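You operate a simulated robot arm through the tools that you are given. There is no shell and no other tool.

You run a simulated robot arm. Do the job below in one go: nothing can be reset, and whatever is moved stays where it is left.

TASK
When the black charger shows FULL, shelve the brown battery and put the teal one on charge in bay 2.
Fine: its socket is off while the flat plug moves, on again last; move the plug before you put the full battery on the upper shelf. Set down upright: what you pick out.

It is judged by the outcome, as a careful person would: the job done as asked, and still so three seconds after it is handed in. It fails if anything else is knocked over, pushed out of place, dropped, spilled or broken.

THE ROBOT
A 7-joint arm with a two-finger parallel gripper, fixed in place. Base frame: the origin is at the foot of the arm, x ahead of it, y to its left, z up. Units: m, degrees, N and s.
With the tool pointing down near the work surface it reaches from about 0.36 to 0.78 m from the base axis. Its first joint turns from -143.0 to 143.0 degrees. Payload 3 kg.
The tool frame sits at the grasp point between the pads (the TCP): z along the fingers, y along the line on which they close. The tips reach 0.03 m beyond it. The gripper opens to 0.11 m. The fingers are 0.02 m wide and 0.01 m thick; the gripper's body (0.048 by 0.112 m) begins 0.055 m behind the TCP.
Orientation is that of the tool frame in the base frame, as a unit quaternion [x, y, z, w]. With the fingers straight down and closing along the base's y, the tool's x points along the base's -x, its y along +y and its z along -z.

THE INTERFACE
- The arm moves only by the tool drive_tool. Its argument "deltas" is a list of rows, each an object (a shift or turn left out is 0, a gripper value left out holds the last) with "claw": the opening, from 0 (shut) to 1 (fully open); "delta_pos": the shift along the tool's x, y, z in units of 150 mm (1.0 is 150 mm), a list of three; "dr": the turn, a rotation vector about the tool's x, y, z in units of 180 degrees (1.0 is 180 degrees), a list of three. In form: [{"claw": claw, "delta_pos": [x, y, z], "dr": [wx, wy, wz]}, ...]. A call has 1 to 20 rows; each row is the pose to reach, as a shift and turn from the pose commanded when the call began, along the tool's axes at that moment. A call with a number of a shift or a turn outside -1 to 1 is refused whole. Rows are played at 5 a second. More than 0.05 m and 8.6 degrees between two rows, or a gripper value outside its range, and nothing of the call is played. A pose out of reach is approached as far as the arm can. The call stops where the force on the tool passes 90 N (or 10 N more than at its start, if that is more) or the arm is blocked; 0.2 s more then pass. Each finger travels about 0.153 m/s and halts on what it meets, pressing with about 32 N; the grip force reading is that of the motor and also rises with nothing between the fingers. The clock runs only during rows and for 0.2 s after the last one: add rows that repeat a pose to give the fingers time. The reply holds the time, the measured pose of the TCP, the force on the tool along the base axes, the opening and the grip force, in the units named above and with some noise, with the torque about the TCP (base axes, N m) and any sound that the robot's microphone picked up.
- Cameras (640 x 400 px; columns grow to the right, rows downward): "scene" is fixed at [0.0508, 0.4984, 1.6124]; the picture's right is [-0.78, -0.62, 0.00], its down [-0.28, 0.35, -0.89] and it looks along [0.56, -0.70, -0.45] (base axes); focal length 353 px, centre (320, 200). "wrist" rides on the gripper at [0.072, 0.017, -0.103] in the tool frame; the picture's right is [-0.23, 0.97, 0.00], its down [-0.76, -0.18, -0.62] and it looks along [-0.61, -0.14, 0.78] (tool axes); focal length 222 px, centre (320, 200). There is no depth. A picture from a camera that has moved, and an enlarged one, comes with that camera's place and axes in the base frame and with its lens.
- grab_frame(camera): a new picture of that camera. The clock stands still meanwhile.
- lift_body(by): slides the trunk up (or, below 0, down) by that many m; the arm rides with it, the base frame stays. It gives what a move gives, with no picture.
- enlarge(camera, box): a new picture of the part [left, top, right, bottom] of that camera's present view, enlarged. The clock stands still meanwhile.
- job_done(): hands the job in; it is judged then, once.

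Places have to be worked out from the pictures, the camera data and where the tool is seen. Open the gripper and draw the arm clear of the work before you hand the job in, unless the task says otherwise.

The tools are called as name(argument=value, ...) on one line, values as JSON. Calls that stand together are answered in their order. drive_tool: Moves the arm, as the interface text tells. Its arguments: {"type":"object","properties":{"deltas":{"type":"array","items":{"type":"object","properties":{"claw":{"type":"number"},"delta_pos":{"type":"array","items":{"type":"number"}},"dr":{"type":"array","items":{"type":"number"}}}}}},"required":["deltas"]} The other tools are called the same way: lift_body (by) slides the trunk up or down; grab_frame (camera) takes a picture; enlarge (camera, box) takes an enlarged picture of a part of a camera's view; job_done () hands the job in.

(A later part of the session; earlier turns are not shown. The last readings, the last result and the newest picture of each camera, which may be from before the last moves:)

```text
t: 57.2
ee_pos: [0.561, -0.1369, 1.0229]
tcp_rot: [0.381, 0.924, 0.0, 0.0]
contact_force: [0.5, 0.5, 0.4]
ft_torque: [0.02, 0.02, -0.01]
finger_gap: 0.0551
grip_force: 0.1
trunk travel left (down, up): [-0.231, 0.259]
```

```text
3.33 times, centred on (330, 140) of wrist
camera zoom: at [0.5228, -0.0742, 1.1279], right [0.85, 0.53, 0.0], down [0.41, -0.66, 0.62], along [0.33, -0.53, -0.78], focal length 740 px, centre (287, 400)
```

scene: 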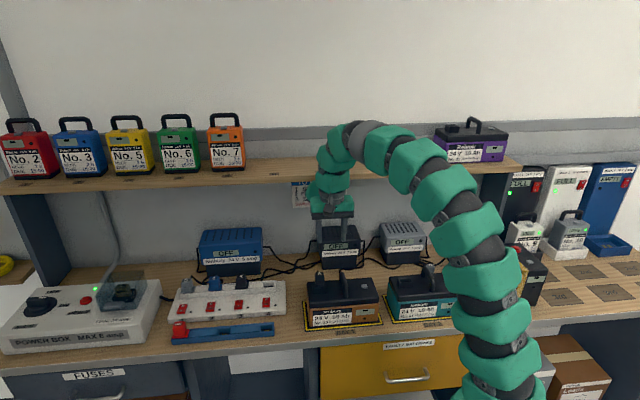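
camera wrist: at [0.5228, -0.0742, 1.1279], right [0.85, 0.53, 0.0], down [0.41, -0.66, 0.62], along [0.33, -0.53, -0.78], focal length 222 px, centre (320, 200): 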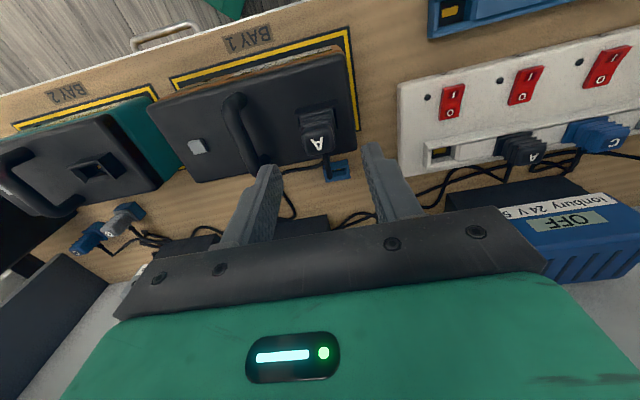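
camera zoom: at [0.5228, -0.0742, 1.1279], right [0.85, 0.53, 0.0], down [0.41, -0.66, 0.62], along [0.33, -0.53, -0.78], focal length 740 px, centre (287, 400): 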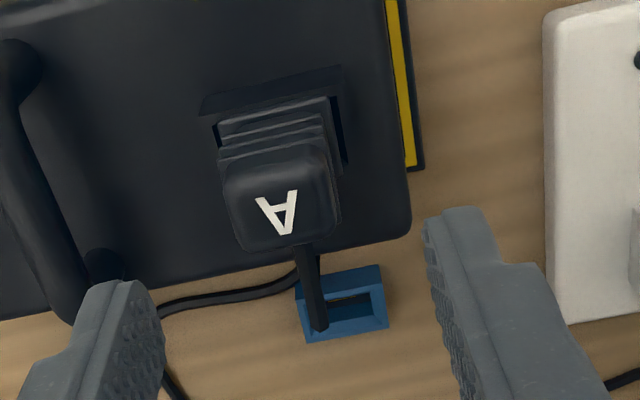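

Well centred. I'll descend so the pads straddle the plug body, tips above its flange (TCP z≈0.962).

drive_tool(deltas=[{"claw": 0.5, "delta_pos": [0.005, 0, 0.12]}, {"delta_pos": [0.01, 0, 0.24]}, {"delta_pos": [0.01, 0, 0.34]}, {"delta_pos": [0.01, 0, 0.405]}, {"delta_pos": [0.01, 0, 0.405]}])

enlarge(camera="wrist", box=[240, 100, 420, 230])

enlarge(camera="scene", box=[290, 230, 380, 320])

```text
t: 58.4
ee_pos: [0.5601, -0.1383, 0.9616]
tcp_rot: [0.382, 0.924, -0.001, 0.001]
contact_force: [0.9, 0.3, 0.3]
ft_torque: [-0.02, 0.03, -0.02]
finger_gap: 0.0551
grip_force: 0.0
trunk travel left (down, up): [-0.231, 0.259]
```

```text
3.08 times, centred on (330, 165) of wrist
camera zoom: at [0.5218, -0.0743, 1.0664], right [0.85, 0.53, 0.0], down [0.41, -0.66, 0.62], along [0.33, -0.53, -0.78], focal length 684 px, centre (289, 308)
```

zoom: 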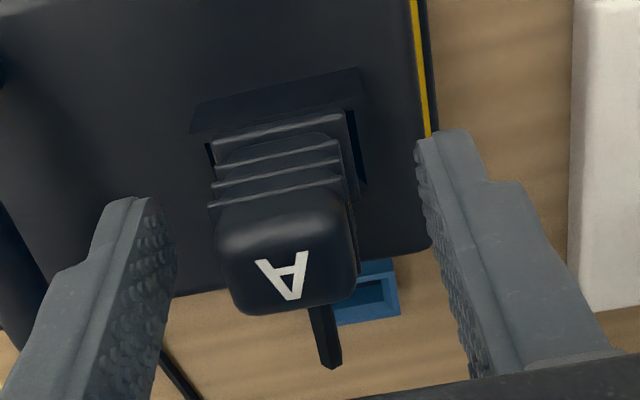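

```text
4.44 times, centred on (335, 275) of scene
camera zoom: at [0.0508, 0.4984, 1.6124], right [-0.78, -0.62, 0.0], down [-0.28, 0.35, -0.89], along [0.56, -0.7, -0.45], focal length 1568 px, centre (253, -133)
```

zoom: 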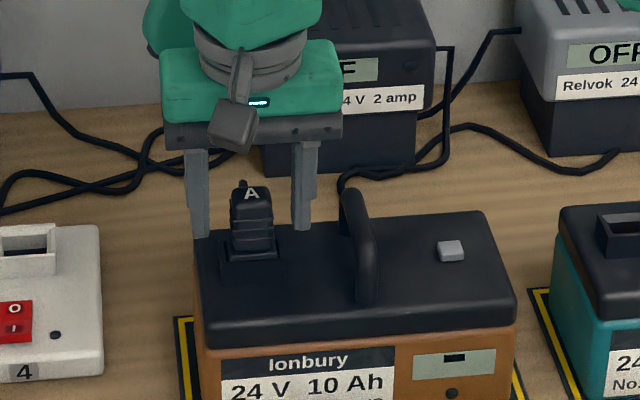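

Nearly centred; I'll shift 3 mm toward the front, go 4 mm lower and close on the plug body.

drive_tool(deltas=[{"claw": 0.5, "delta_pos": [0.018, 0.01, 0.027]}, {"claw": 0.4, "delta_pos": [0.018, 0.01, 0.027]}, {"claw": 0.25, "delta_pos": [0.018, 0.01, 0.027]}, {"claw": 0, "delta_pos": [0.018, 0.01, 0.027]}, {"claw": 0, "delta_pos": [0.018, 0.01, 0.027]}, {"claw": 0, "delta_pos": [0.018, 0.01, 0.027]}])

enlarge(camera="wrist", box=[240, 100, 420, 230])

enlarge(camera="scene", box=[290, 230, 380, 320])

```text
t: 59.8
ee_pos: [0.5592, -0.1352, 0.9588]
tcp_rot: [0.382, 0.924, 0.001, 0.0]
contact_force: [-6.0, -5.3, -0.2]
ft_torque: [-0.26, 0.31, -0.03]
finger_gap: 0.0254
grip_force: 32.2
trunk travel left (down, up): [-0.231, 0.259]
```

```text
3.08 times, centred on (330, 165) of wrist
camera zoom: at [0.5206, -0.0713, 1.0627], right [0.85, 0.53, 0.0], down [0.41, -0.66, 0.62], along [0.33, -0.53, -0.78], focal length 684 px, centre (289, 308)
```

zoom: 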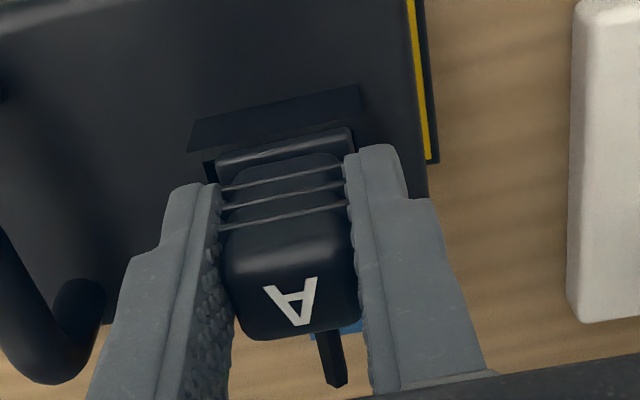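

```text
4.44 times, centred on (335, 275) of scene
camera zoom: at [0.0508, 0.4984, 1.6124], right [-0.78, -0.62, 0.0], down [-0.28, 0.35, -0.89], along [0.56, -0.7, -0.45], focal length 1568 px, centre (253, -133)
```

zoom: 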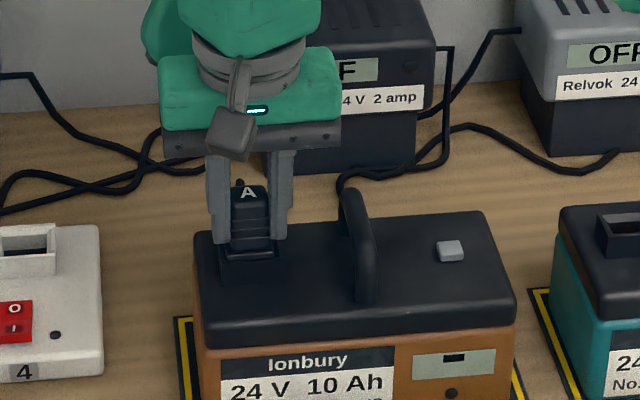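

Plug gripped (gap 25.4 mm) with a small sideways load; I'll relax that by ~1 mm and pull up slowly, watching that the battery stays down.

drive_tool(deltas=[{"claw": 0, "delta_pos": [0, -0.008, 0]}, {"delta_pos": [0, -0.008, 0]}, {"delta_pos": [0, -0.008, -0.015]}, {"delta_pos": [0, -0.008, -0.03]}, {"delta_pos": [0, -0.008, -0.045]}, {"delta_pos": [0, -0.008, -0.045]}])

enlarge(camera="scene", box=[290, 230, 390, 330])

```text
t: 61.2
ee_pos: [0.5582, -0.1351, 0.9652]
tcp_rot: [0.382, 0.924, 0.0, -0.001]
contact_force: [0.3, -0.7, -0.9]
ft_torque: [-0.01, -0.02, -0.02]
finger_gap: 0.0255
grip_force: 31.9
trunk travel left (down, up): [-0.231, 0.259]
```

```text
4.00 times, centred on (340, 280) of scene
camera zoom: at [0.0508, 0.4984, 1.6124], right [-0.78, -0.62, 0.0], down [-0.28, 0.35, -0.89], along [0.56, -0.7, -0.45], focal length 1412 px, centre (240, -120)
```

zoom: 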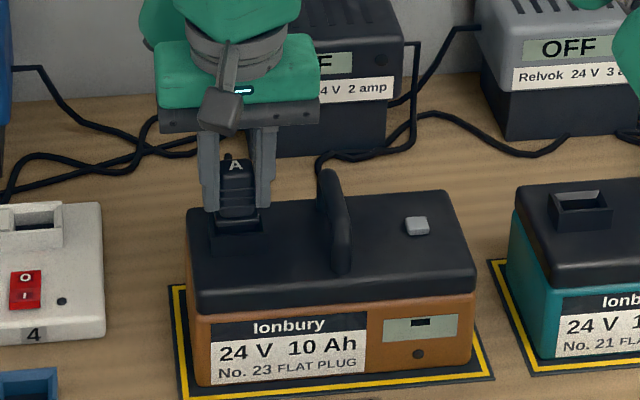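

The plug slides out freely (no notable force) and the battery stayed put. Lifting it well clear.

drive_tool(deltas=[{"claw": 0, "delta_pos": [0, 0, -0.06]}, {"delta_pos": [0, 0, -0.16]}, {"delta_pos": [0, 0, -0.28]}, {"delta_pos": [0, 0, -0.4]}, {"delta_pos": [0, 0, -0.5]}, {"delta_pos": [0, 0, -0.5]}])

grab_frame(camera="scene")

grab_frame(camera="wrist")

```text
t: 62.6
ee_pos: [0.559, -0.1354, 1.0398]
tcp_rot: [0.382, 0.924, 0.0, 0.0]
contact_force: [0.5, -0.2, -0.4]
ft_torque: [-0.01, -0.04, 0.03]
finger_gap: 0.0254
grip_force: 31.7
trunk travel left (down, up): [-0.231, 0.259]
```

```text
taken
```

scene: 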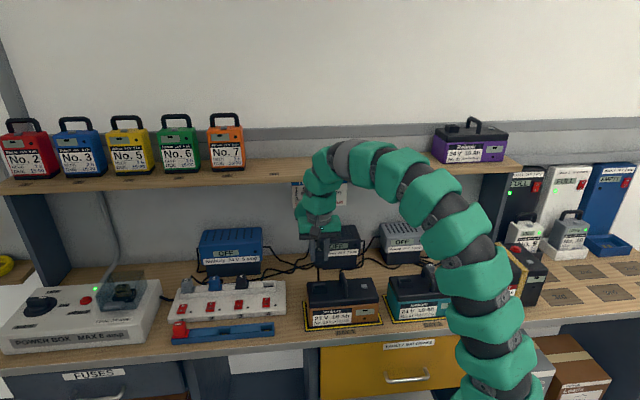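

```text
taken
camera wrist: at [0.5203, -0.0726, 1.1452], right [0.85, 0.53, 0.0], down [0.41, -0.66, 0.62], along [0.33, -0.53, -0.78], focal length 222 px, centre (320, 200)
```

wrist: 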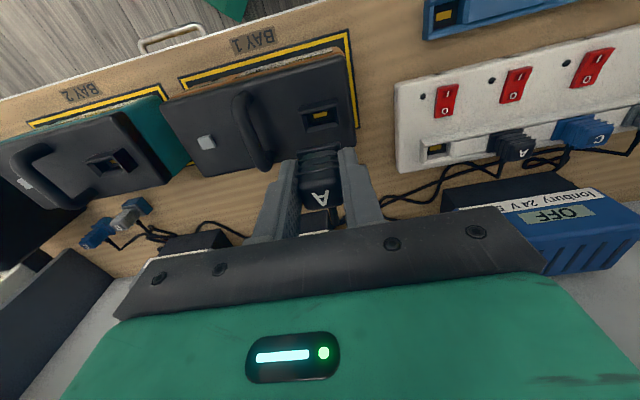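

The plug is free. I'll take a reference zoom of brown's empty socket with the plug held directly above it, so I can match the same view over teal's socket.

enlarge(camera="wrist", box=[240, 80, 400, 220])

enlarge(camera="wrist", box=[20, 90, 220, 220])

enlarge(camera="scene", box=[280, 220, 420, 330])

```text
2.86 times, centred on (320, 150) of wrist
camera zoom: at [0.5203, -0.0726, 1.1452], right [0.85, 0.53, 0.0], down [0.41, -0.66, 0.62], along [0.33, -0.53, -0.78], focal length 635 px, centre (320, 343)
```

zoom: 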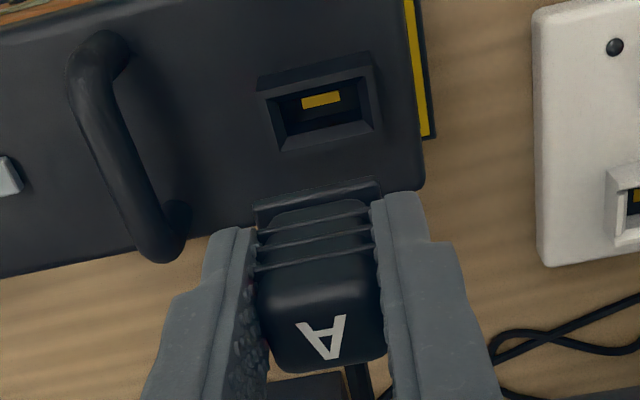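

```text
3.08 times, centred on (120, 155) of wrist
camera zoom: at [0.5203, -0.0726, 1.1452], right [0.85, 0.53, 0.0], down [0.41, -0.66, 0.62], along [0.33, -0.53, -0.78], focal length 684 px, centre (935, 338)
```

zoom: 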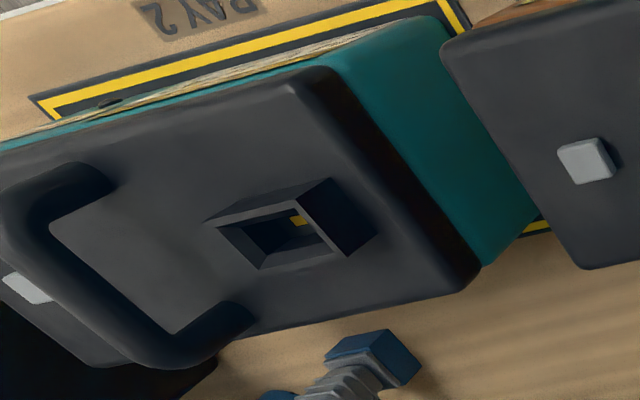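

```text
3.64 times, centred on (350, 275) of scene
camera zoom: at [0.0508, 0.4984, 1.6124], right [-0.78, -0.62, 0.0], down [-0.28, 0.35, -0.89], along [0.56, -0.7, -0.45], focal length 1283 px, centre (211, -73)
```

zoom: 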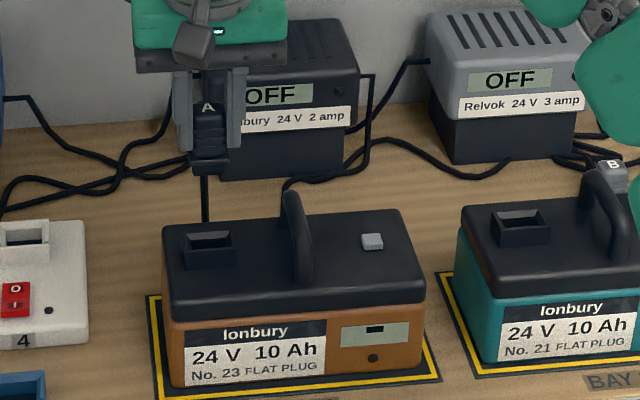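

I have the reference view. Moving the plug along toward teal's socket (estimated s≈-0.040, w≈0.490), keeping height.

drive_tool(deltas=[{"claw": 0, "delta_pos": [0, -0.12, 0]}, {"delta_pos": [0, -0.28, 0]}, {"delta_pos": [0, -0.44, 0]}, {"delta_pos": [0, -0.6, 0]}, {"delta_pos": [0, -0.76, 0]}, {"delta_pos": [0, -0.865, 0]}, {"delta_pos": [0, -0.865, 0]}])

drive_tool(deltas=[{"claw": 0, "delta_pos": [0, -0.12, 0]}, {"delta_pos": [0, -0.28, 0]}, {"delta_pos": [0, -0.44, 0]}, {"delta_pos": [0, -0.6, 0]}, {"delta_pos": [0, -0.76, 0]}, {"delta_pos": [0, -0.865, 0]}, {"delta_pos": [0, -0.865, 0]}])

enlarge(camera="wrist", box=[240, 80, 400, 220])

grab_frame(camera="scene")

```text
t: 64.2
ee_pos: [0.4659, -0.2266, 1.0392]
tcp_rot: [0.382, 0.924, 0.0, 0.0]
contact_force: [0.1, 0.0, -1.3]
ft_torque: [-0.01, 0.03, -0.04]
finger_gap: 0.0255
grip_force: 32.2
trunk travel left (down, up): [-0.231, 0.259]
```

```text
t: 65.8
ee_pos: [0.3752, -0.318, 1.0389]
tcp_rot: [0.381, 0.924, 0.0, 0.0]
contact_force: [-0.5, 0.6, -0.3]
ft_torque: [0.01, 0.0, 0.02]
finger_gap: 0.0254
grip_force: 31.7
trunk travel left (down, up): [-0.231, 0.259]
```

```text
2.86 times, centred on (320, 150) of wrist
camera zoom: at [0.3367, -0.255, 1.1441], right [0.85, 0.53, 0.0], down [0.41, -0.66, 0.62], along [0.33, -0.53, -0.78], focal length 635 px, centre (320, 343)
```

zoom: 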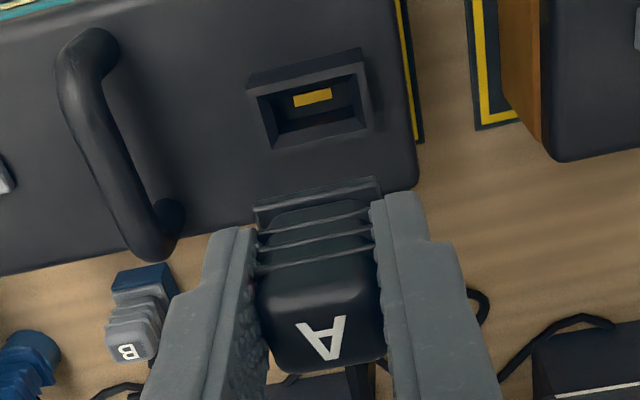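

```text
taken
```

scene: 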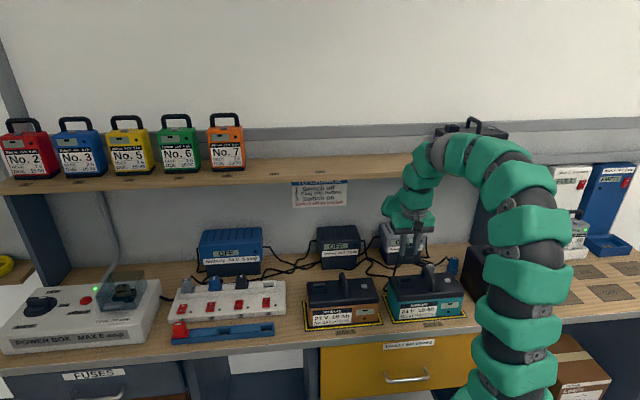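

Compared with the reference, teal's socket appears about 8–9 px left and 2 px up, i.e. I need about 3 mm more to the right and 1 mm toward the front. Correcting and re-checking.

drive_tool(deltas=[{"claw": 0, "delta_pos": [0.009, -0.02, -0.005]}, {"delta_pos": [0.009, -0.02, -0.005]}])

enlarge(camera="wrist", box=[240, 80, 400, 220])

```text
t: 66.4
ee_pos: [0.373, -0.3202, 1.0392]
tcp_rot: [0.382, 0.924, 0.0, -0.001]
contact_force: [-1.0, -0.4, -0.8]
ft_torque: [-0.02, -0.01, 0.0]
finger_gap: 0.0257
grip_force: 32.1
trunk travel left (down, up): [-0.231, 0.259]
```

```text
2.86 times, centred on (320, 150) of wrist
camera zoom: at [0.3339, -0.2563, 1.1451], right [0.85, 0.53, 0.0], down [0.41, -0.66, 0.62], along [0.33, -0.53, -0.78], focal length 635 px, centre (320, 343)
```

zoom: 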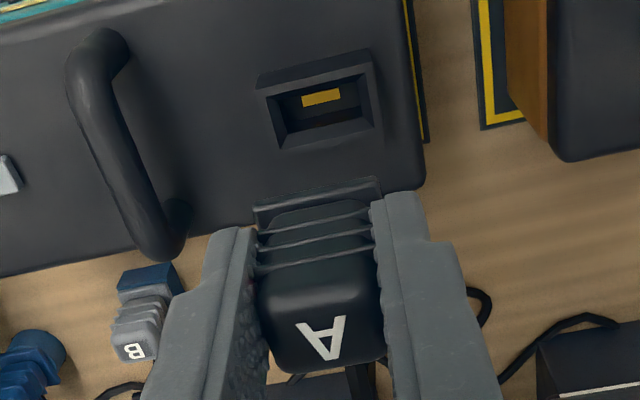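

Now matching the reference to within about 1 mm. I'll apply a last 1 mm correction and descend to about 2 cm above the seated height.

drive_tool(deltas=[{"claw": 0, "delta_pos": [0.007, 0, 0.06]}, {"delta_pos": [0.007, 0, 0.16]}, {"delta_pos": [0.007, 0, 0.26]}, {"delta_pos": [0.007, 0, 0.34]}, {"delta_pos": [0.007, 0, 0.38]}, {"delta_pos": [0.007, 0, 0.38]}])

enlarge(camera="wrist", box=[240, 80, 400, 220])

enlarge(camera="scene", box=[370, 220, 470, 320])

```text
t: 67.8
ee_pos: [0.3724, -0.3186, 0.9834]
tcp_rot: [0.382, 0.924, 0.0, 0.0]
contact_force: [0.7, 0.2, -0.4]
ft_torque: [-0.01, 0.01, 0.01]
finger_gap: 0.0254
grip_force: 31.7
trunk travel left (down, up): [-0.231, 0.259]
```

```text
2.86 times, centred on (320, 150) of wrist
camera zoom: at [0.3336, -0.2554, 1.0884], right [0.85, 0.53, 0.0], down [0.41, -0.66, 0.62], along [0.33, -0.53, -0.78], focal length 635 px, centre (320, 343)
```

zoom: 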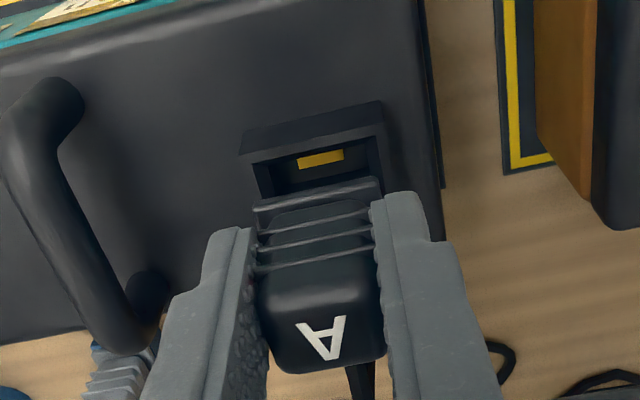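

```text
4.00 times, centred on (420, 270) of scene
camera zoom: at [0.0508, 0.4984, 1.6124], right [-0.78, -0.62, 0.0], down [-0.28, 0.35, -0.89], along [0.56, -0.7, -0.45], focal length 1412 px, centre (-80, -80)
```

zoom: 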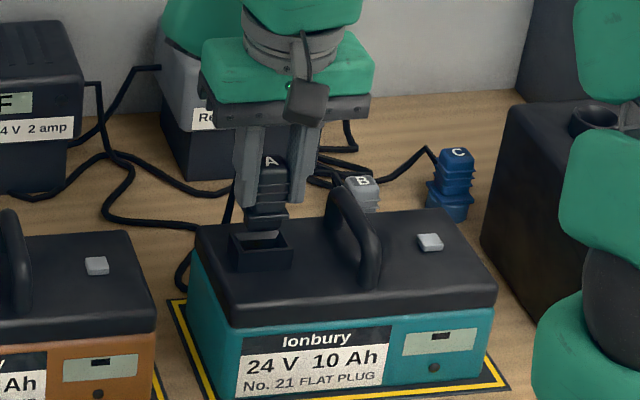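

Let me zoom tighter in the scene view to check the plug-to-socket alignment.

enlarge(camera="scene", box=[400, 255, 450, 295])

enlarge(camera="wrist", box=[270, 100, 370, 165])

```text
10.00 times, centred on (425, 275) of scene
camera zoom: at [0.0508, 0.4984, 1.6124], right [-0.78, -0.62, 0.0], down [-0.28, 0.35, -0.89], along [0.56, -0.7, -0.45], focal length 3529 px, centre (-730, -550)
```

zoom: 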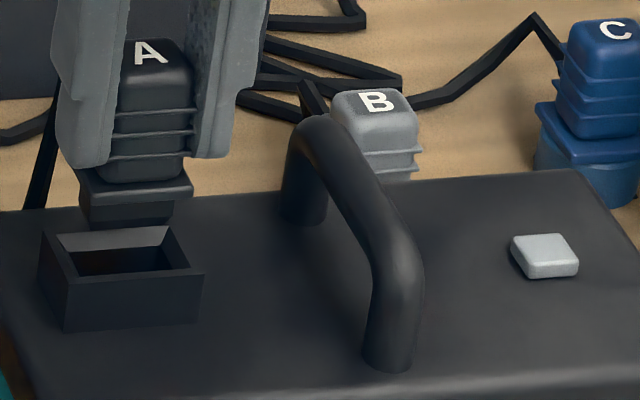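

```text
6.15 times, centred on (320, 132) of wrist
camera zoom: at [0.3336, -0.2554, 1.0884], right [0.85, 0.53, 0.0], down [0.41, -0.66, 0.62], along [0.33, -0.53, -0.78], focal length 1367 px, centre (320, 615)
```

zoom: 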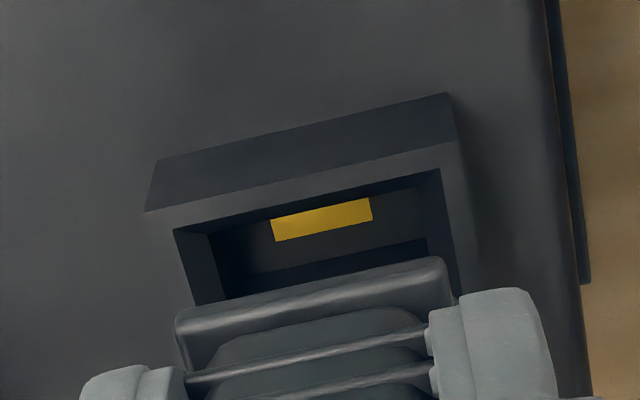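

The plug's lower block lines up with the socket opening. Inserting slowly while watching the force.

drive_tool(deltas=[{"claw": 0, "delta_pos": [0, 0, 0.02]}, {"delta_pos": [0, 0, 0.04]}, {"delta_pos": [0, 0, 0.06]}, {"delta_pos": [0, 0, 0.08]}, {"delta_pos": [0, 0, 0.1]}])

enlarge(camera="scene", box=[400, 255, 450, 295])

enlarge(camera="wrist", box=[270, 100, 370, 165])

```text
t: 69.0
ee_pos: [0.372, -0.3192, 0.9692]
tcp_rot: [0.382, 0.924, 0.0, 0.001]
contact_force: [-0.1, 0.2, -0.7]
ft_torque: [0.0, -0.06, 0.01]
finger_gap: 0.0254
grip_force: 31.4
trunk travel left (down, up): [-0.231, 0.259]
```

```text
10.00 times, centred on (425, 275) of scene
camera zoom: at [0.0508, 0.4984, 1.6124], right [-0.78, -0.62, 0.0], down [-0.28, 0.35, -0.89], along [0.56, -0.7, -0.45], focal length 3529 px, centre (-730, -550)
```

zoom: 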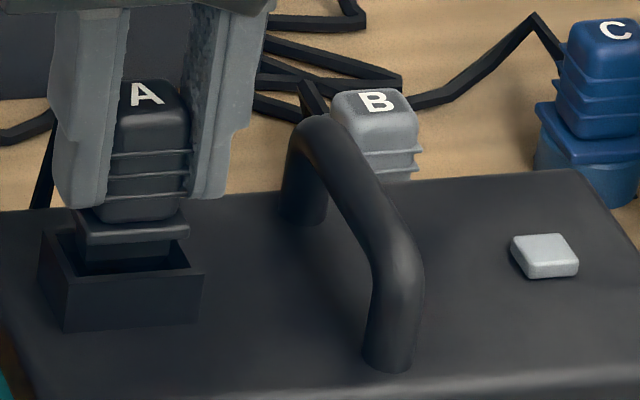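

```text
6.15 times, centred on (320, 132) of wrist
camera zoom: at [0.3332, -0.2559, 1.0734], right [0.85, 0.53, 0.0], down [0.41, -0.66, 0.62], along [0.33, -0.53, -0.78], focal length 1367 px, centre (320, 615)
```

zoom: 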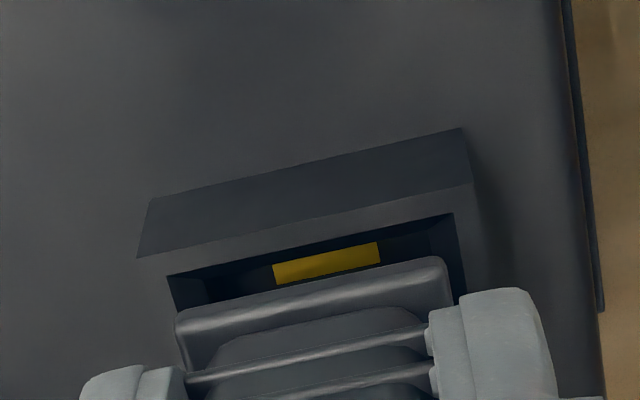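

The plug block is entering the socket freely. Continuing down to the seated height.

drive_tool(deltas=[{"claw": 0, "delta_pos": [0, 0, 0.015]}, {"delta_pos": [0, 0, 0.03]}, {"delta_pos": [0, 0, 0.045]}, {"delta_pos": [0, 0, 0.058]}, {"delta_pos": [0, 0, 0.068]}, {"delta_pos": [0, 0, 0.068]}])

enlarge(camera="scene", box=[400, 255, 450, 295])

enlarge(camera="wrist", box=[270, 100, 370, 165])

```text
t: 70.4
ee_pos: [0.371, -0.3189, 0.958]
tcp_rot: [0.381, 0.925, 0.0, 0.0]
contact_force: [0.1, 0.7, -0.2]
ft_torque: [0.03, -0.01, -0.01]
finger_gap: 0.0253
grip_force: 31.7
trunk travel left (down, up): [-0.231, 0.259]
```

```text
10.00 times, centred on (425, 275) of scene
camera zoom: at [0.0508, 0.4984, 1.6124], right [-0.78, -0.62, 0.0], down [-0.28, 0.35, -0.89], along [0.56, -0.7, -0.45], focal length 3529 px, centre (-730, -550)
```

zoom: 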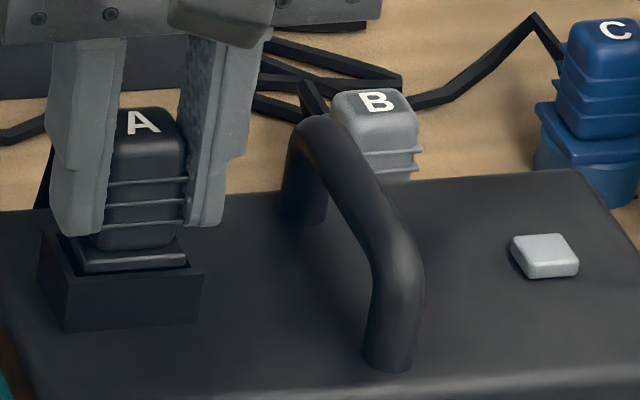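

```text
6.15 times, centred on (320, 132) of wrist
camera zoom: at [0.3331, -0.2562, 1.0629], right [0.85, 0.53, 0.0], down [0.41, -0.66, 0.62], along [0.33, -0.53, -0.78], focal length 1367 px, centre (320, 615)
```

zoom: 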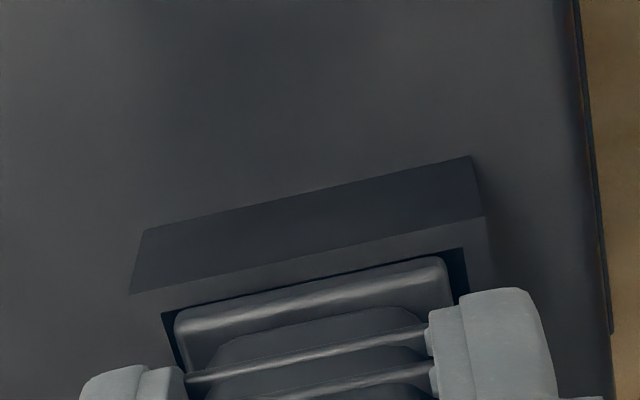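

At seated height with no resistance yet. I'll push a few more millimetres gently until I feel it bottom out.

drive_tool(deltas=[{"claw": 0, "delta_pos": [0, 0, 0.008]}, {"delta_pos": [0, 0, 0.016]}, {"delta_pos": [0, 0, 0.022]}])

enlarge(camera="scene", box=[400, 255, 450, 295])

```text
t: 71.2
ee_pos: [0.3718, -0.3193, 0.9561]
tcp_rot: [0.382, 0.924, 0.0, 0.002]
contact_force: [3.7, 3.3, 25.3]
ft_torque: [0.04, -0.05, -0.01]
finger_gap: 0.0257
grip_force: 31.7
trunk travel left (down, up): [-0.231, 0.259]
```

```text
10.00 times, centred on (425, 275) of scene
camera zoom: at [0.0508, 0.4984, 1.6124], right [-0.78, -0.62, 0.0], down [-0.28, 0.35, -0.89], along [0.56, -0.7, -0.45], focal length 3529 px, centre (-730, -550)
```

zoom: 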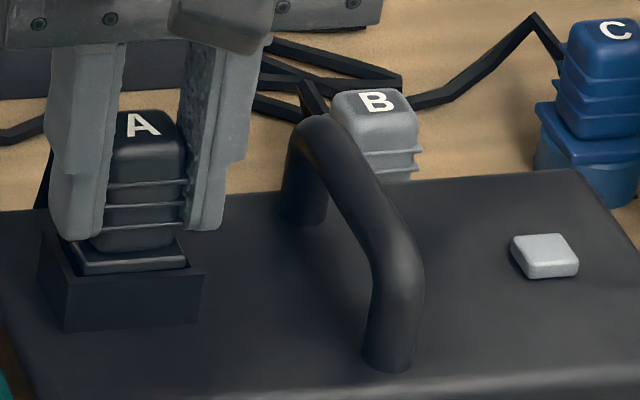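

Bottomed out at 25 N, 2 mm below the seated height on brown, so it's fully in. Releasing the plug and rising clear.

drive_tool(deltas=[{"claw": 0.2, "delta_pos": [0, 0, 0.01]}, {"claw": 0.35, "delta_pos": [0, 0, 0.005]}, {"claw": 0.5, "delta_pos": [0, 0, 0]}, {"claw": 0.5, "delta_pos": [0, 0, 0]}, {"claw": 0.5, "delta_pos": [0, 0, -0.1]}, {"claw": 0.5, "delta_pos": [0, 0, -0.25]}, {"claw": 0.5, "delta_pos": [0, 0, -0.5]}, {"claw": 0.5, "delta_pos": [0, 0, -0.7]}, {"claw": 0.5, "delta_pos": [0, 0, -0.7]}])

grab_frame(camera="wrist")

enlarge(camera="scene", box=[370, 230, 460, 320])

enlarge(camera="scene", box=[290, 210, 470, 340])

```text
t: 73.2
ee_pos: [0.3717, -0.3188, 1.0613]
tcp_rot: [0.382, 0.924, 0.0, -0.001]
contact_force: [0.0, 0.6, 0.5]
ft_torque: [-0.01, 0.01, -0.01]
finger_gap: 0.0551
grip_force: 0.1
trunk travel left (down, up): [-0.231, 0.259]
```

```text
taken
camera wrist: at [0.3331, -0.256, 1.1658], right [0.85, 0.53, 0.0], down [0.41, -0.66, 0.62], along [0.33, -0.53, -0.78], focal length 222 px, centre (320, 200)
```

wrist: 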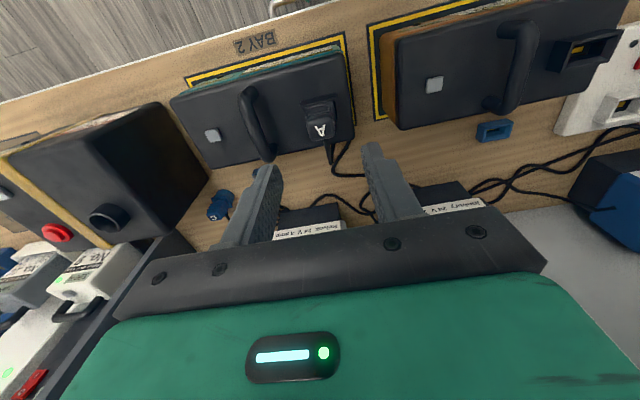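

```text
4.44 times, centred on (415, 275) of scene
camera zoom: at [0.0508, 0.4984, 1.6124], right [-0.78, -0.62, 0.0], down [-0.28, 0.35, -0.89], along [0.56, -0.7, -0.45], focal length 1568 px, centre (-102, -133)
```

zoom: 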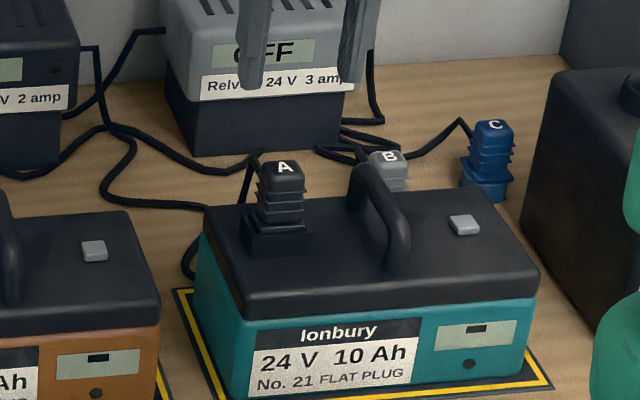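

```text
3.08 times, centred on (380, 275) of scene
camera zoom: at [0.0508, 0.4984, 1.6124], right [-0.78, -0.62, 0.0], down [-0.28, 0.35, -0.89], along [0.56, -0.7, -0.45], focal length 1086 px, centre (135, -31)
```

zoom: 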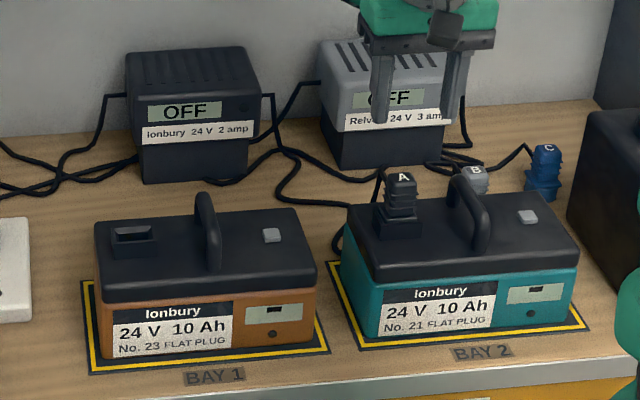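

Plug A is fully in teal's socket and everything else is undisturbed. Now I'll tilt the tool 40° again and move over the brown battery's handle.

drive_tool(deltas=[{"claw": 0.5, "delta_pos": [0, 0.16, -0.1], "dr": [0, -0.037, 0]}, {"delta_pos": [0, 0.33, -0.2], "dr": [0, -0.074, 0]}, {"delta_pos": [0, 0.5, -0.2], "dr": [0, -0.111, 0]}, {"delta_pos": [0, 0.67, -0.2], "dr": [0, -0.148, 0]}, {"delta_pos": [0, 0.84, -0.2], "dr": [0, -0.185, 0]}, {"delta_pos": [0, 1.0, -0.2], "dr": [0, -0.222, 0]}, {"delta_pos": [0, 1.0, -0.2], "dr": [0, -0.222, 0]}])

drive_tool(deltas=[{"claw": 0.5, "delta_pos": [0, 0.14, 0]}, {"delta_pos": [0, 0.27, 0]}, {"delta_pos": [0, 0.27, 0]}])

grab_frame(camera="wrist")

enlarge(camera="scene", box=[280, 190, 440, 330])

```text
t: 74.8
ee_pos: [0.4781, -0.2121, 1.0902]
tcp_rot: [0.36, 0.868, -0.132, 0.317]
contact_force: [0.3, 0.5, -0.1]
ft_torque: [0.0, -0.02, -0.02]
finger_gap: 0.055
grip_force: 0.0
trunk travel left (down, up): [-0.231, 0.259]
```

```text
t: 75.6
ee_pos: [0.5064, -0.1821, 1.0905]
tcp_rot: [0.359, 0.868, -0.131, 0.316]
contact_force: [0.4, 0.4, -1.5]
ft_torque: [0.0, -0.02, -0.03]
finger_gap: 0.055
grip_force: 0.2
trunk travel left (down, up): [-0.231, 0.259]
```

```text
taken
camera wrist: at [0.4326, -0.085, 1.1246], right [0.81, 0.57, 0.15], down [0.0, -0.26, 0.97], along [0.58, -0.78, -0.21], focal length 222 px, centre (320, 200)
```

wrist: 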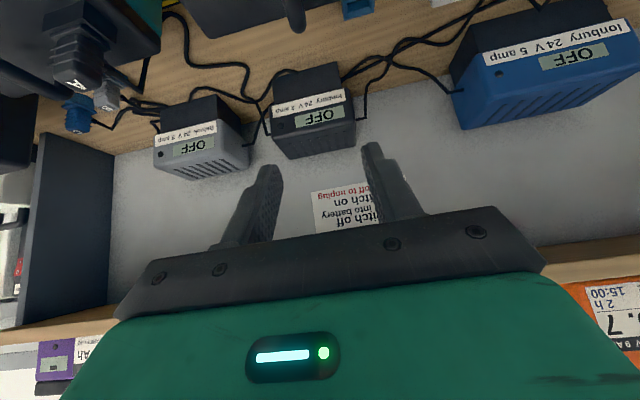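

```text
2.86 times, centred on (360, 260) of scene
camera zoom: at [0.0508, 0.4984, 1.6124], right [-0.78, -0.62, 0.0], down [-0.28, 0.35, -0.89], along [0.56, -0.7, -0.45], focal length 1008 px, centre (206, 29)
```

zoom: 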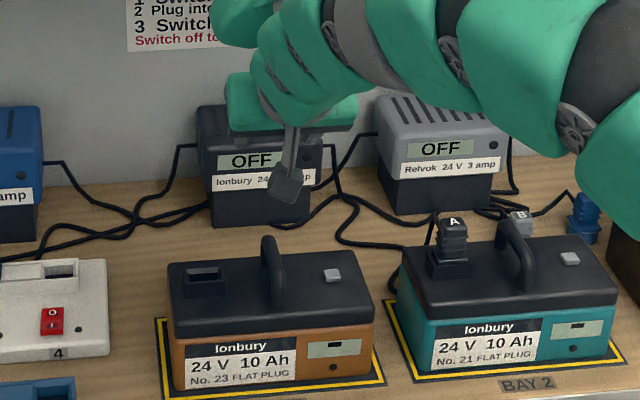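

I'm above brown's handle; lowering to about 4 cm above it for a close look.

drive_tool(deltas=[{"claw": 0.5, "delta_pos": [0.1, 0, 0.15]}, {"delta_pos": [0.2, 0, 0.3]}, {"delta_pos": [0.3, 0, 0.45]}, {"delta_pos": [0.335, 0, 0.503]}, {"delta_pos": [0.335, 0, 0.503]}])

enlarge(camera="wrist", box=[200, 0, 460, 200])

enlarge(camera="scene", box=[290, 210, 410, 330])

```text
t: 76.8
ee_pos: [0.5148, -0.1915, 0.9996]
tcp_rot: [0.359, 0.868, -0.131, 0.317]
contact_force: [0.0, -0.6, -1.3]
ft_torque: [-0.01, -0.02, 0.04]
finger_gap: 0.0549
grip_force: 0.0
trunk travel left (down, up): [-0.231, 0.259]
```

```text
2.00 times, centred on (330, 100) of wrist
camera zoom: at [0.4407, -0.0929, 1.034], right [0.81, 0.57, 0.15], down [0.0, -0.26, 0.97], along [0.58, -0.78, -0.21], focal length 444 px, centre (300, 400)
```

zoom: 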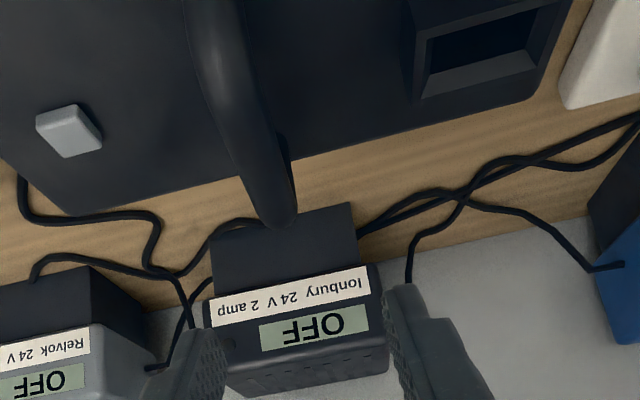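

```text
3.33 times, centred on (350, 270) of scene
camera zoom: at [0.0508, 0.4984, 1.6124], right [-0.78, -0.62, 0.0], down [-0.28, 0.35, -0.89], along [0.56, -0.7, -0.45], focal length 1176 px, centre (220, -33)
```

zoom: 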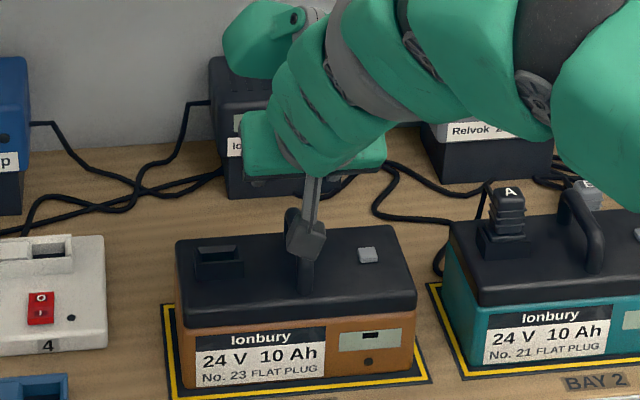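

Handle bar is at s≈-0.227, w≈0.47–0.53, right under the TCP. Lowering onto it to z≈0.929.

drive_tool(deltas=[{"claw": 0.5, "delta_pos": [0.08, -0.01, 0.095]}, {"delta_pos": [0.16, -0.01, 0.19]}, {"delta_pos": [0.22, -0.01, 0.262]}, {"delta_pos": [0.27, -0.01, 0.322]}, {"delta_pos": [0.302, -0.01, 0.36]}, {"delta_pos": [0.302, -0.01, 0.36]}])

grab_frame(camera="wrist")

enlarge(camera="scene", box=[290, 210, 410, 330])

```text
t: 78.2
ee_pos: [0.513, -0.1925, 0.931]
tcp_rot: [0.359, 0.869, -0.13, 0.316]
contact_force: [-0.1, -0.3, 0.8]
ft_torque: [0.02, 0.02, -0.01]
finger_gap: 0.0549
grip_force: 0.0
trunk travel left (down, up): [-0.231, 0.259]
```

```text
taken
camera wrist: at [0.4403, -0.0942, 0.9634], right [0.81, 0.57, 0.15], down [0.0, -0.26, 0.97], along [0.59, -0.78, -0.21], focal length 222 px, centre (320, 200)
```

wrist: 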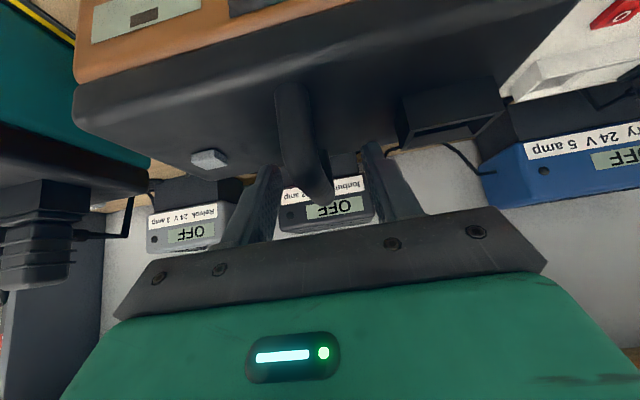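

```text
3.33 times, centred on (350, 270) of scene
camera zoom: at [0.0508, 0.4984, 1.6124], right [-0.78, -0.62, 0.0], down [-0.28, 0.35, -0.89], along [0.56, -0.7, -0.45], focal length 1176 px, centre (220, -33)
```

zoom: 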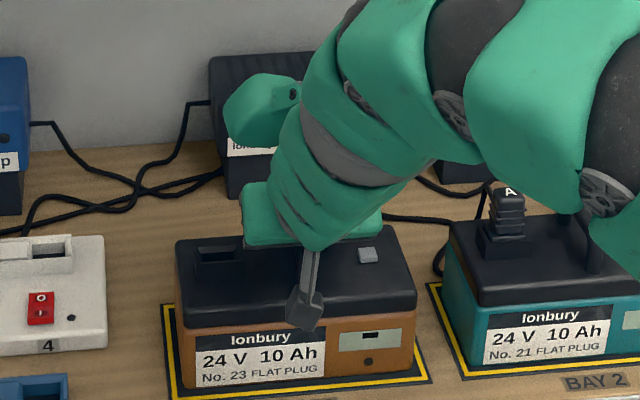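

The bar is between the pads with no contact. Going 2 mm lower and closing.

drive_tool(deltas=[{"claw": 0.5, "delta_pos": [0.009, 0, 0.01]}, {"claw": 0.3, "delta_pos": [0.009, 0, 0.01]}, {"claw": 0.1, "delta_pos": [0.009, 0, 0.01]}, {"claw": 0, "delta_pos": [0.009, 0, 0.01]}, {"claw": 0, "delta_pos": [0.009, 0, 0.01]}, {"claw": 0, "delta_pos": [0.009, 0, 0.01]}])

lift_body(by=0.02)

grab_frame(camera="wrist")

enlarge(camera="scene", box=[290, 210, 410, 330])

```text
t: 79.6
ee_pos: [0.5115, -0.192, 0.927]
tcp_rot: [0.359, 0.868, -0.13, 0.316]
contact_force: [-2.9, -2.7, 0.3]
ft_torque: [-0.1, -0.08, -0.09]
finger_gap: 0.0149
grip_force: 32.2
trunk travel left (down, up): [-0.231, 0.259]
```

```text
t: 80.3
ee_pos: [0.5136, -0.1928, 0.9469]
tcp_rot: [0.359, 0.869, -0.131, 0.315]
contact_force: [0.3, 0.6, -14.5]
ft_torque: [-0.11, 0.01, -0.04]
finger_gap: 0.0149
grip_force: 32.2
trunk travel left (down, up): [-0.251, 0.239]
```

```text
taken
camera wrist: at [0.4402, -0.0942, 0.9811], right [0.81, 0.57, 0.15], down [0.01, -0.26, 0.97], along [0.58, -0.78, -0.21], focal length 222 px, centre (320, 200)
```

wrist: 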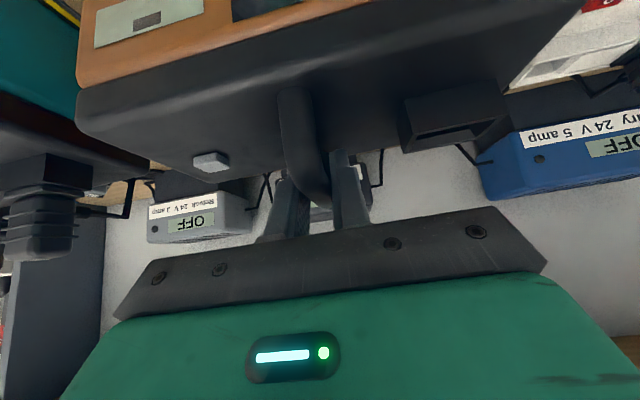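

```text
3.33 times, centred on (350, 270) of scene
camera zoom: at [0.0508, 0.4984, 1.6124], right [-0.78, -0.62, 0.0], down [-0.28, 0.35, -0.89], along [0.56, -0.7, -0.45], focal length 1176 px, centre (220, -33)
```

zoom: 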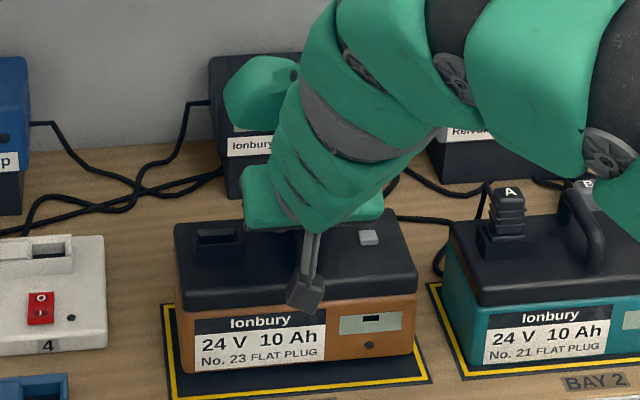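

Brown is lifted and level (14.5 N). I'll raise it with the trunk, well in front of the shelf edge.

lift_body(by=0.235)

grab_frame(camera="scene")

```text
t: 82.8
ee_pos: [0.5139, -0.193, 1.1823]
tcp_rot: [0.358, 0.869, -0.13, 0.315]
contact_force: [0.2, -0.3, -15.2]
ft_torque: [-0.12, 0.0, -0.04]
finger_gap: 0.0147
grip_force: 32.0
trunk travel left (down, up): [-0.486, 0.004]
```

```text
taken
```

scene: 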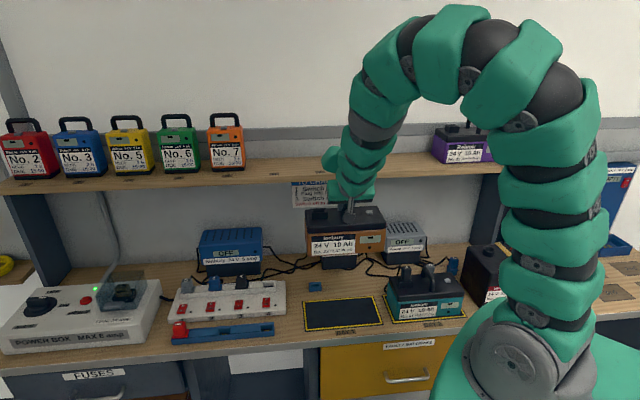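

Clear of everything. Now raise with the arm to shelf height while sliding right to the freed shelf spot, staying well in front of the shelf.

drive_tool(deltas=[{"claw": 0, "delta_pos": [-0.06, -0.11, -0.124]}, {"delta_pos": [-0.12, -0.222, -0.247]}, {"delta_pos": [-0.18, -0.333, -0.37]}, {"delta_pos": [-0.24, -0.445, -0.494]}, {"delta_pos": [-0.3, -0.556, -0.618]}, {"delta_pos": [-0.361, -0.667, -0.741]}, {"delta_pos": [-0.361, -0.667, -0.741]}])

drive_tool(deltas=[{"claw": 0, "delta_pos": [-0.06, -0.13, -0.07]}, {"delta_pos": [-0.12, -0.26, -0.14]}, {"delta_pos": [-0.18, -0.39, -0.21]}, {"delta_pos": [-0.23, -0.52, -0.275]}, {"delta_pos": [-0.279, -0.653, -0.332]}, {"delta_pos": [-0.279, -0.653, -0.332]}])

grab_frame(camera="scene")

grab_frame(camera="wrist")

```text
t: 84.4
ee_pos: [0.4222, -0.2416, 1.3035]
tcp_rot: [0.359, 0.869, -0.13, 0.316]
contact_force: [-0.1, 0.2, -13.9]
ft_torque: [-0.04, -0.04, -0.02]
finger_gap: 0.0148
grip_force: 32.0
trunk travel left (down, up): [-0.486, 0.004]
```

```text
t: 85.8
ee_pos: [0.3521, -0.3147, 1.3667]
tcp_rot: [0.36, 0.868, -0.131, 0.316]
contact_force: [0.5, 0.0, -13.8]
ft_torque: [-0.03, -0.04, 0.03]
finger_gap: 0.0148
grip_force: 32.1
trunk travel left (down, up): [-0.486, 0.004]
```

```text
taken
```

scene: 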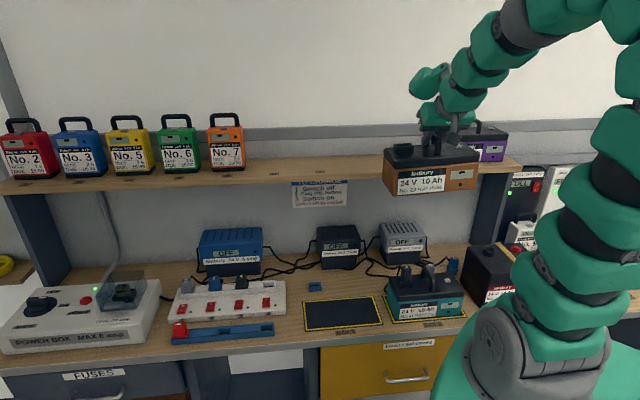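

```text
taken
camera wrist: at [0.2791, -0.2152, 1.4011], right [0.81, 0.57, 0.15], down [0.01, -0.26, 0.97], along [0.58, -0.78, -0.21], focal length 222 px, centre (320, 200)
```

wrist: 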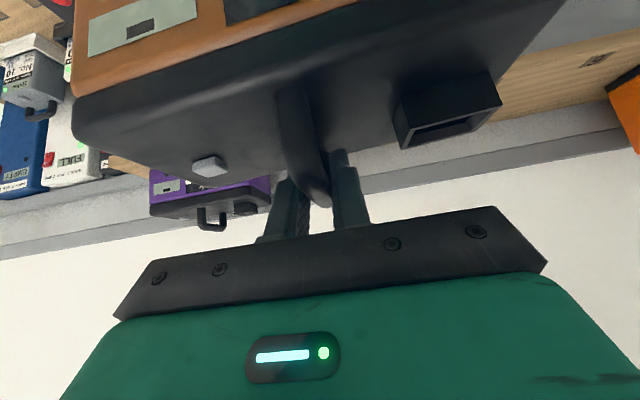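

Brown hangs at s≈-0.026 with its bottom ~4 cm above shelf level. Moving forward over the shelf in two gentle stages.

drive_tool(deltas=[{"claw": 0, "delta_pos": [-0.12, 0.005, 0.1]}, {"delta_pos": [-0.27, 0.01, 0.227]}, {"delta_pos": [-0.42, 0.015, 0.353]}, {"delta_pos": [-0.57, 0.02, 0.479]}, {"delta_pos": [-0.68, 0.02, 0.571]}, {"delta_pos": [-0.73, 0.02, 0.613]}, {"delta_pos": [-0.73, 0.02, 0.613]}])

drive_tool(deltas=[{"claw": 0, "delta_pos": [-0.12, 0, 0.1]}, {"delta_pos": [-0.27, 0, 0.227]}, {"delta_pos": [-0.42, 0, 0.353]}, {"delta_pos": [-0.57, 0, 0.479]}, {"delta_pos": [-0.68, 0, 0.571]}, {"delta_pos": [-0.71, 0, 0.596]}, {"delta_pos": [-0.71, 0, 0.596]}])

enlarge(camera="scene", box=[340, 60, 520, 190])

grab_frame(camera="wrist")

```text
t: 87.4
ee_pos: [0.4576, -0.4111, 1.3658]
tcp_rot: [0.359, 0.869, -0.13, 0.315]
contact_force: [-0.3, 0.2, -14.2]
ft_torque: [-0.02, -0.02, -0.01]
finger_gap: 0.015
grip_force: 31.8
trunk travel left (down, up): [-0.486, 0.004]
```

```text
t: 89.0
ee_pos: [0.556, -0.5091, 1.3662]
tcp_rot: [0.359, 0.869, -0.131, 0.316]
contact_force: [0.2, -1.1, -14.8]
ft_torque: [-0.04, 0.01, 0.02]
finger_gap: 0.0145
grip_force: 31.9
trunk travel left (down, up): [-0.486, 0.004]
```

```text
3.08 times, centred on (430, 125) of scene
camera zoom: at [0.0508, 0.4984, 1.6124], right [-0.78, -0.62, 0.0], down [-0.28, 0.35, -0.89], along [0.56, -0.7, -0.45], focal length 1086 px, centre (-18, 431)
```

zoom: 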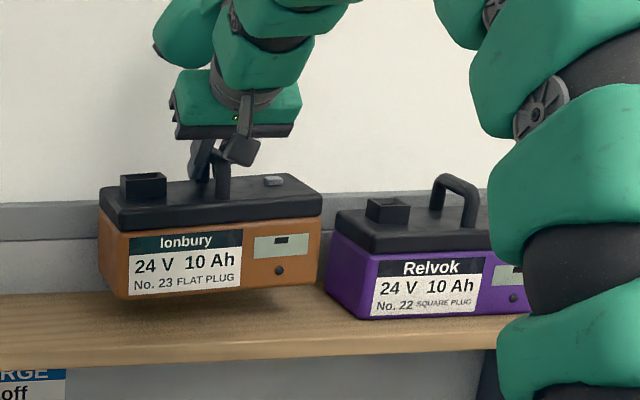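

```text
taken
camera wrist: at [0.4819, -0.4107, 1.3998], right [0.81, 0.57, 0.15], down [0.01, -0.26, 0.97], along [0.58, -0.78, -0.21], focal length 222 px, centre (320, 200)
```

wrist: 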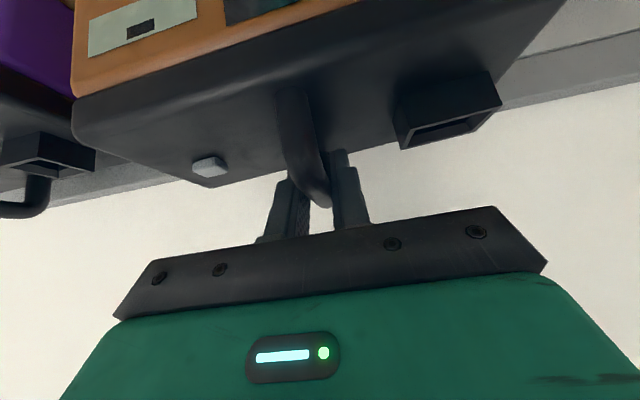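

Over the freed spot with clearance from purple. Lowering about 3.4 cm, then slowly to contact.

drive_tool(deltas=[{"claw": 0, "delta_pos": [0.035, 0, 0.042]}, {"delta_pos": [0.07, 0, 0.083]}, {"delta_pos": [0.105, 0, 0.125]}, {"delta_pos": [0.135, 0, 0.161]}, {"delta_pos": [0.146, 0, 0.174]}, {"delta_pos": [0.155, 0, 0.185]}, {"delta_pos": [0.155, 0, 0.185]}])

enlarge(camera="scene", box=[340, 60, 520, 190])

```text
t: 90.6
ee_pos: [0.5544, -0.5096, 1.3308]
tcp_rot: [0.36, 0.869, -0.131, 0.315]
contact_force: [0.7, -0.3, -13.1]
ft_torque: [-0.06, -0.15, -0.03]
finger_gap: 0.0148
grip_force: 32.2
trunk travel left (down, up): [-0.486, 0.004]
```

```text
3.08 times, centred on (430, 125) of scene
camera zoom: at [0.0508, 0.4984, 1.6124], right [-0.78, -0.62, 0.0], down [-0.28, 0.35, -0.89], along [0.56, -0.7, -0.45], focal length 1086 px, centre (-18, 431)
```

zoom: 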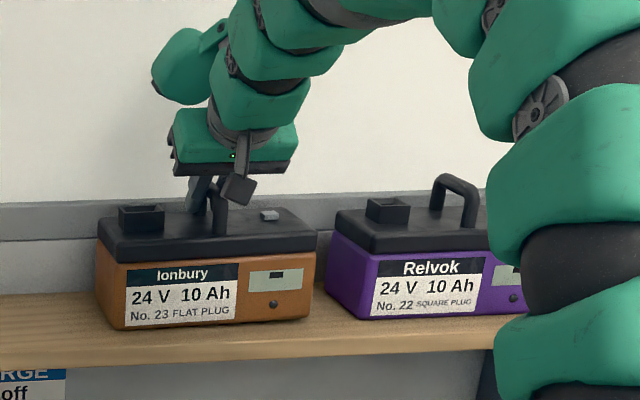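

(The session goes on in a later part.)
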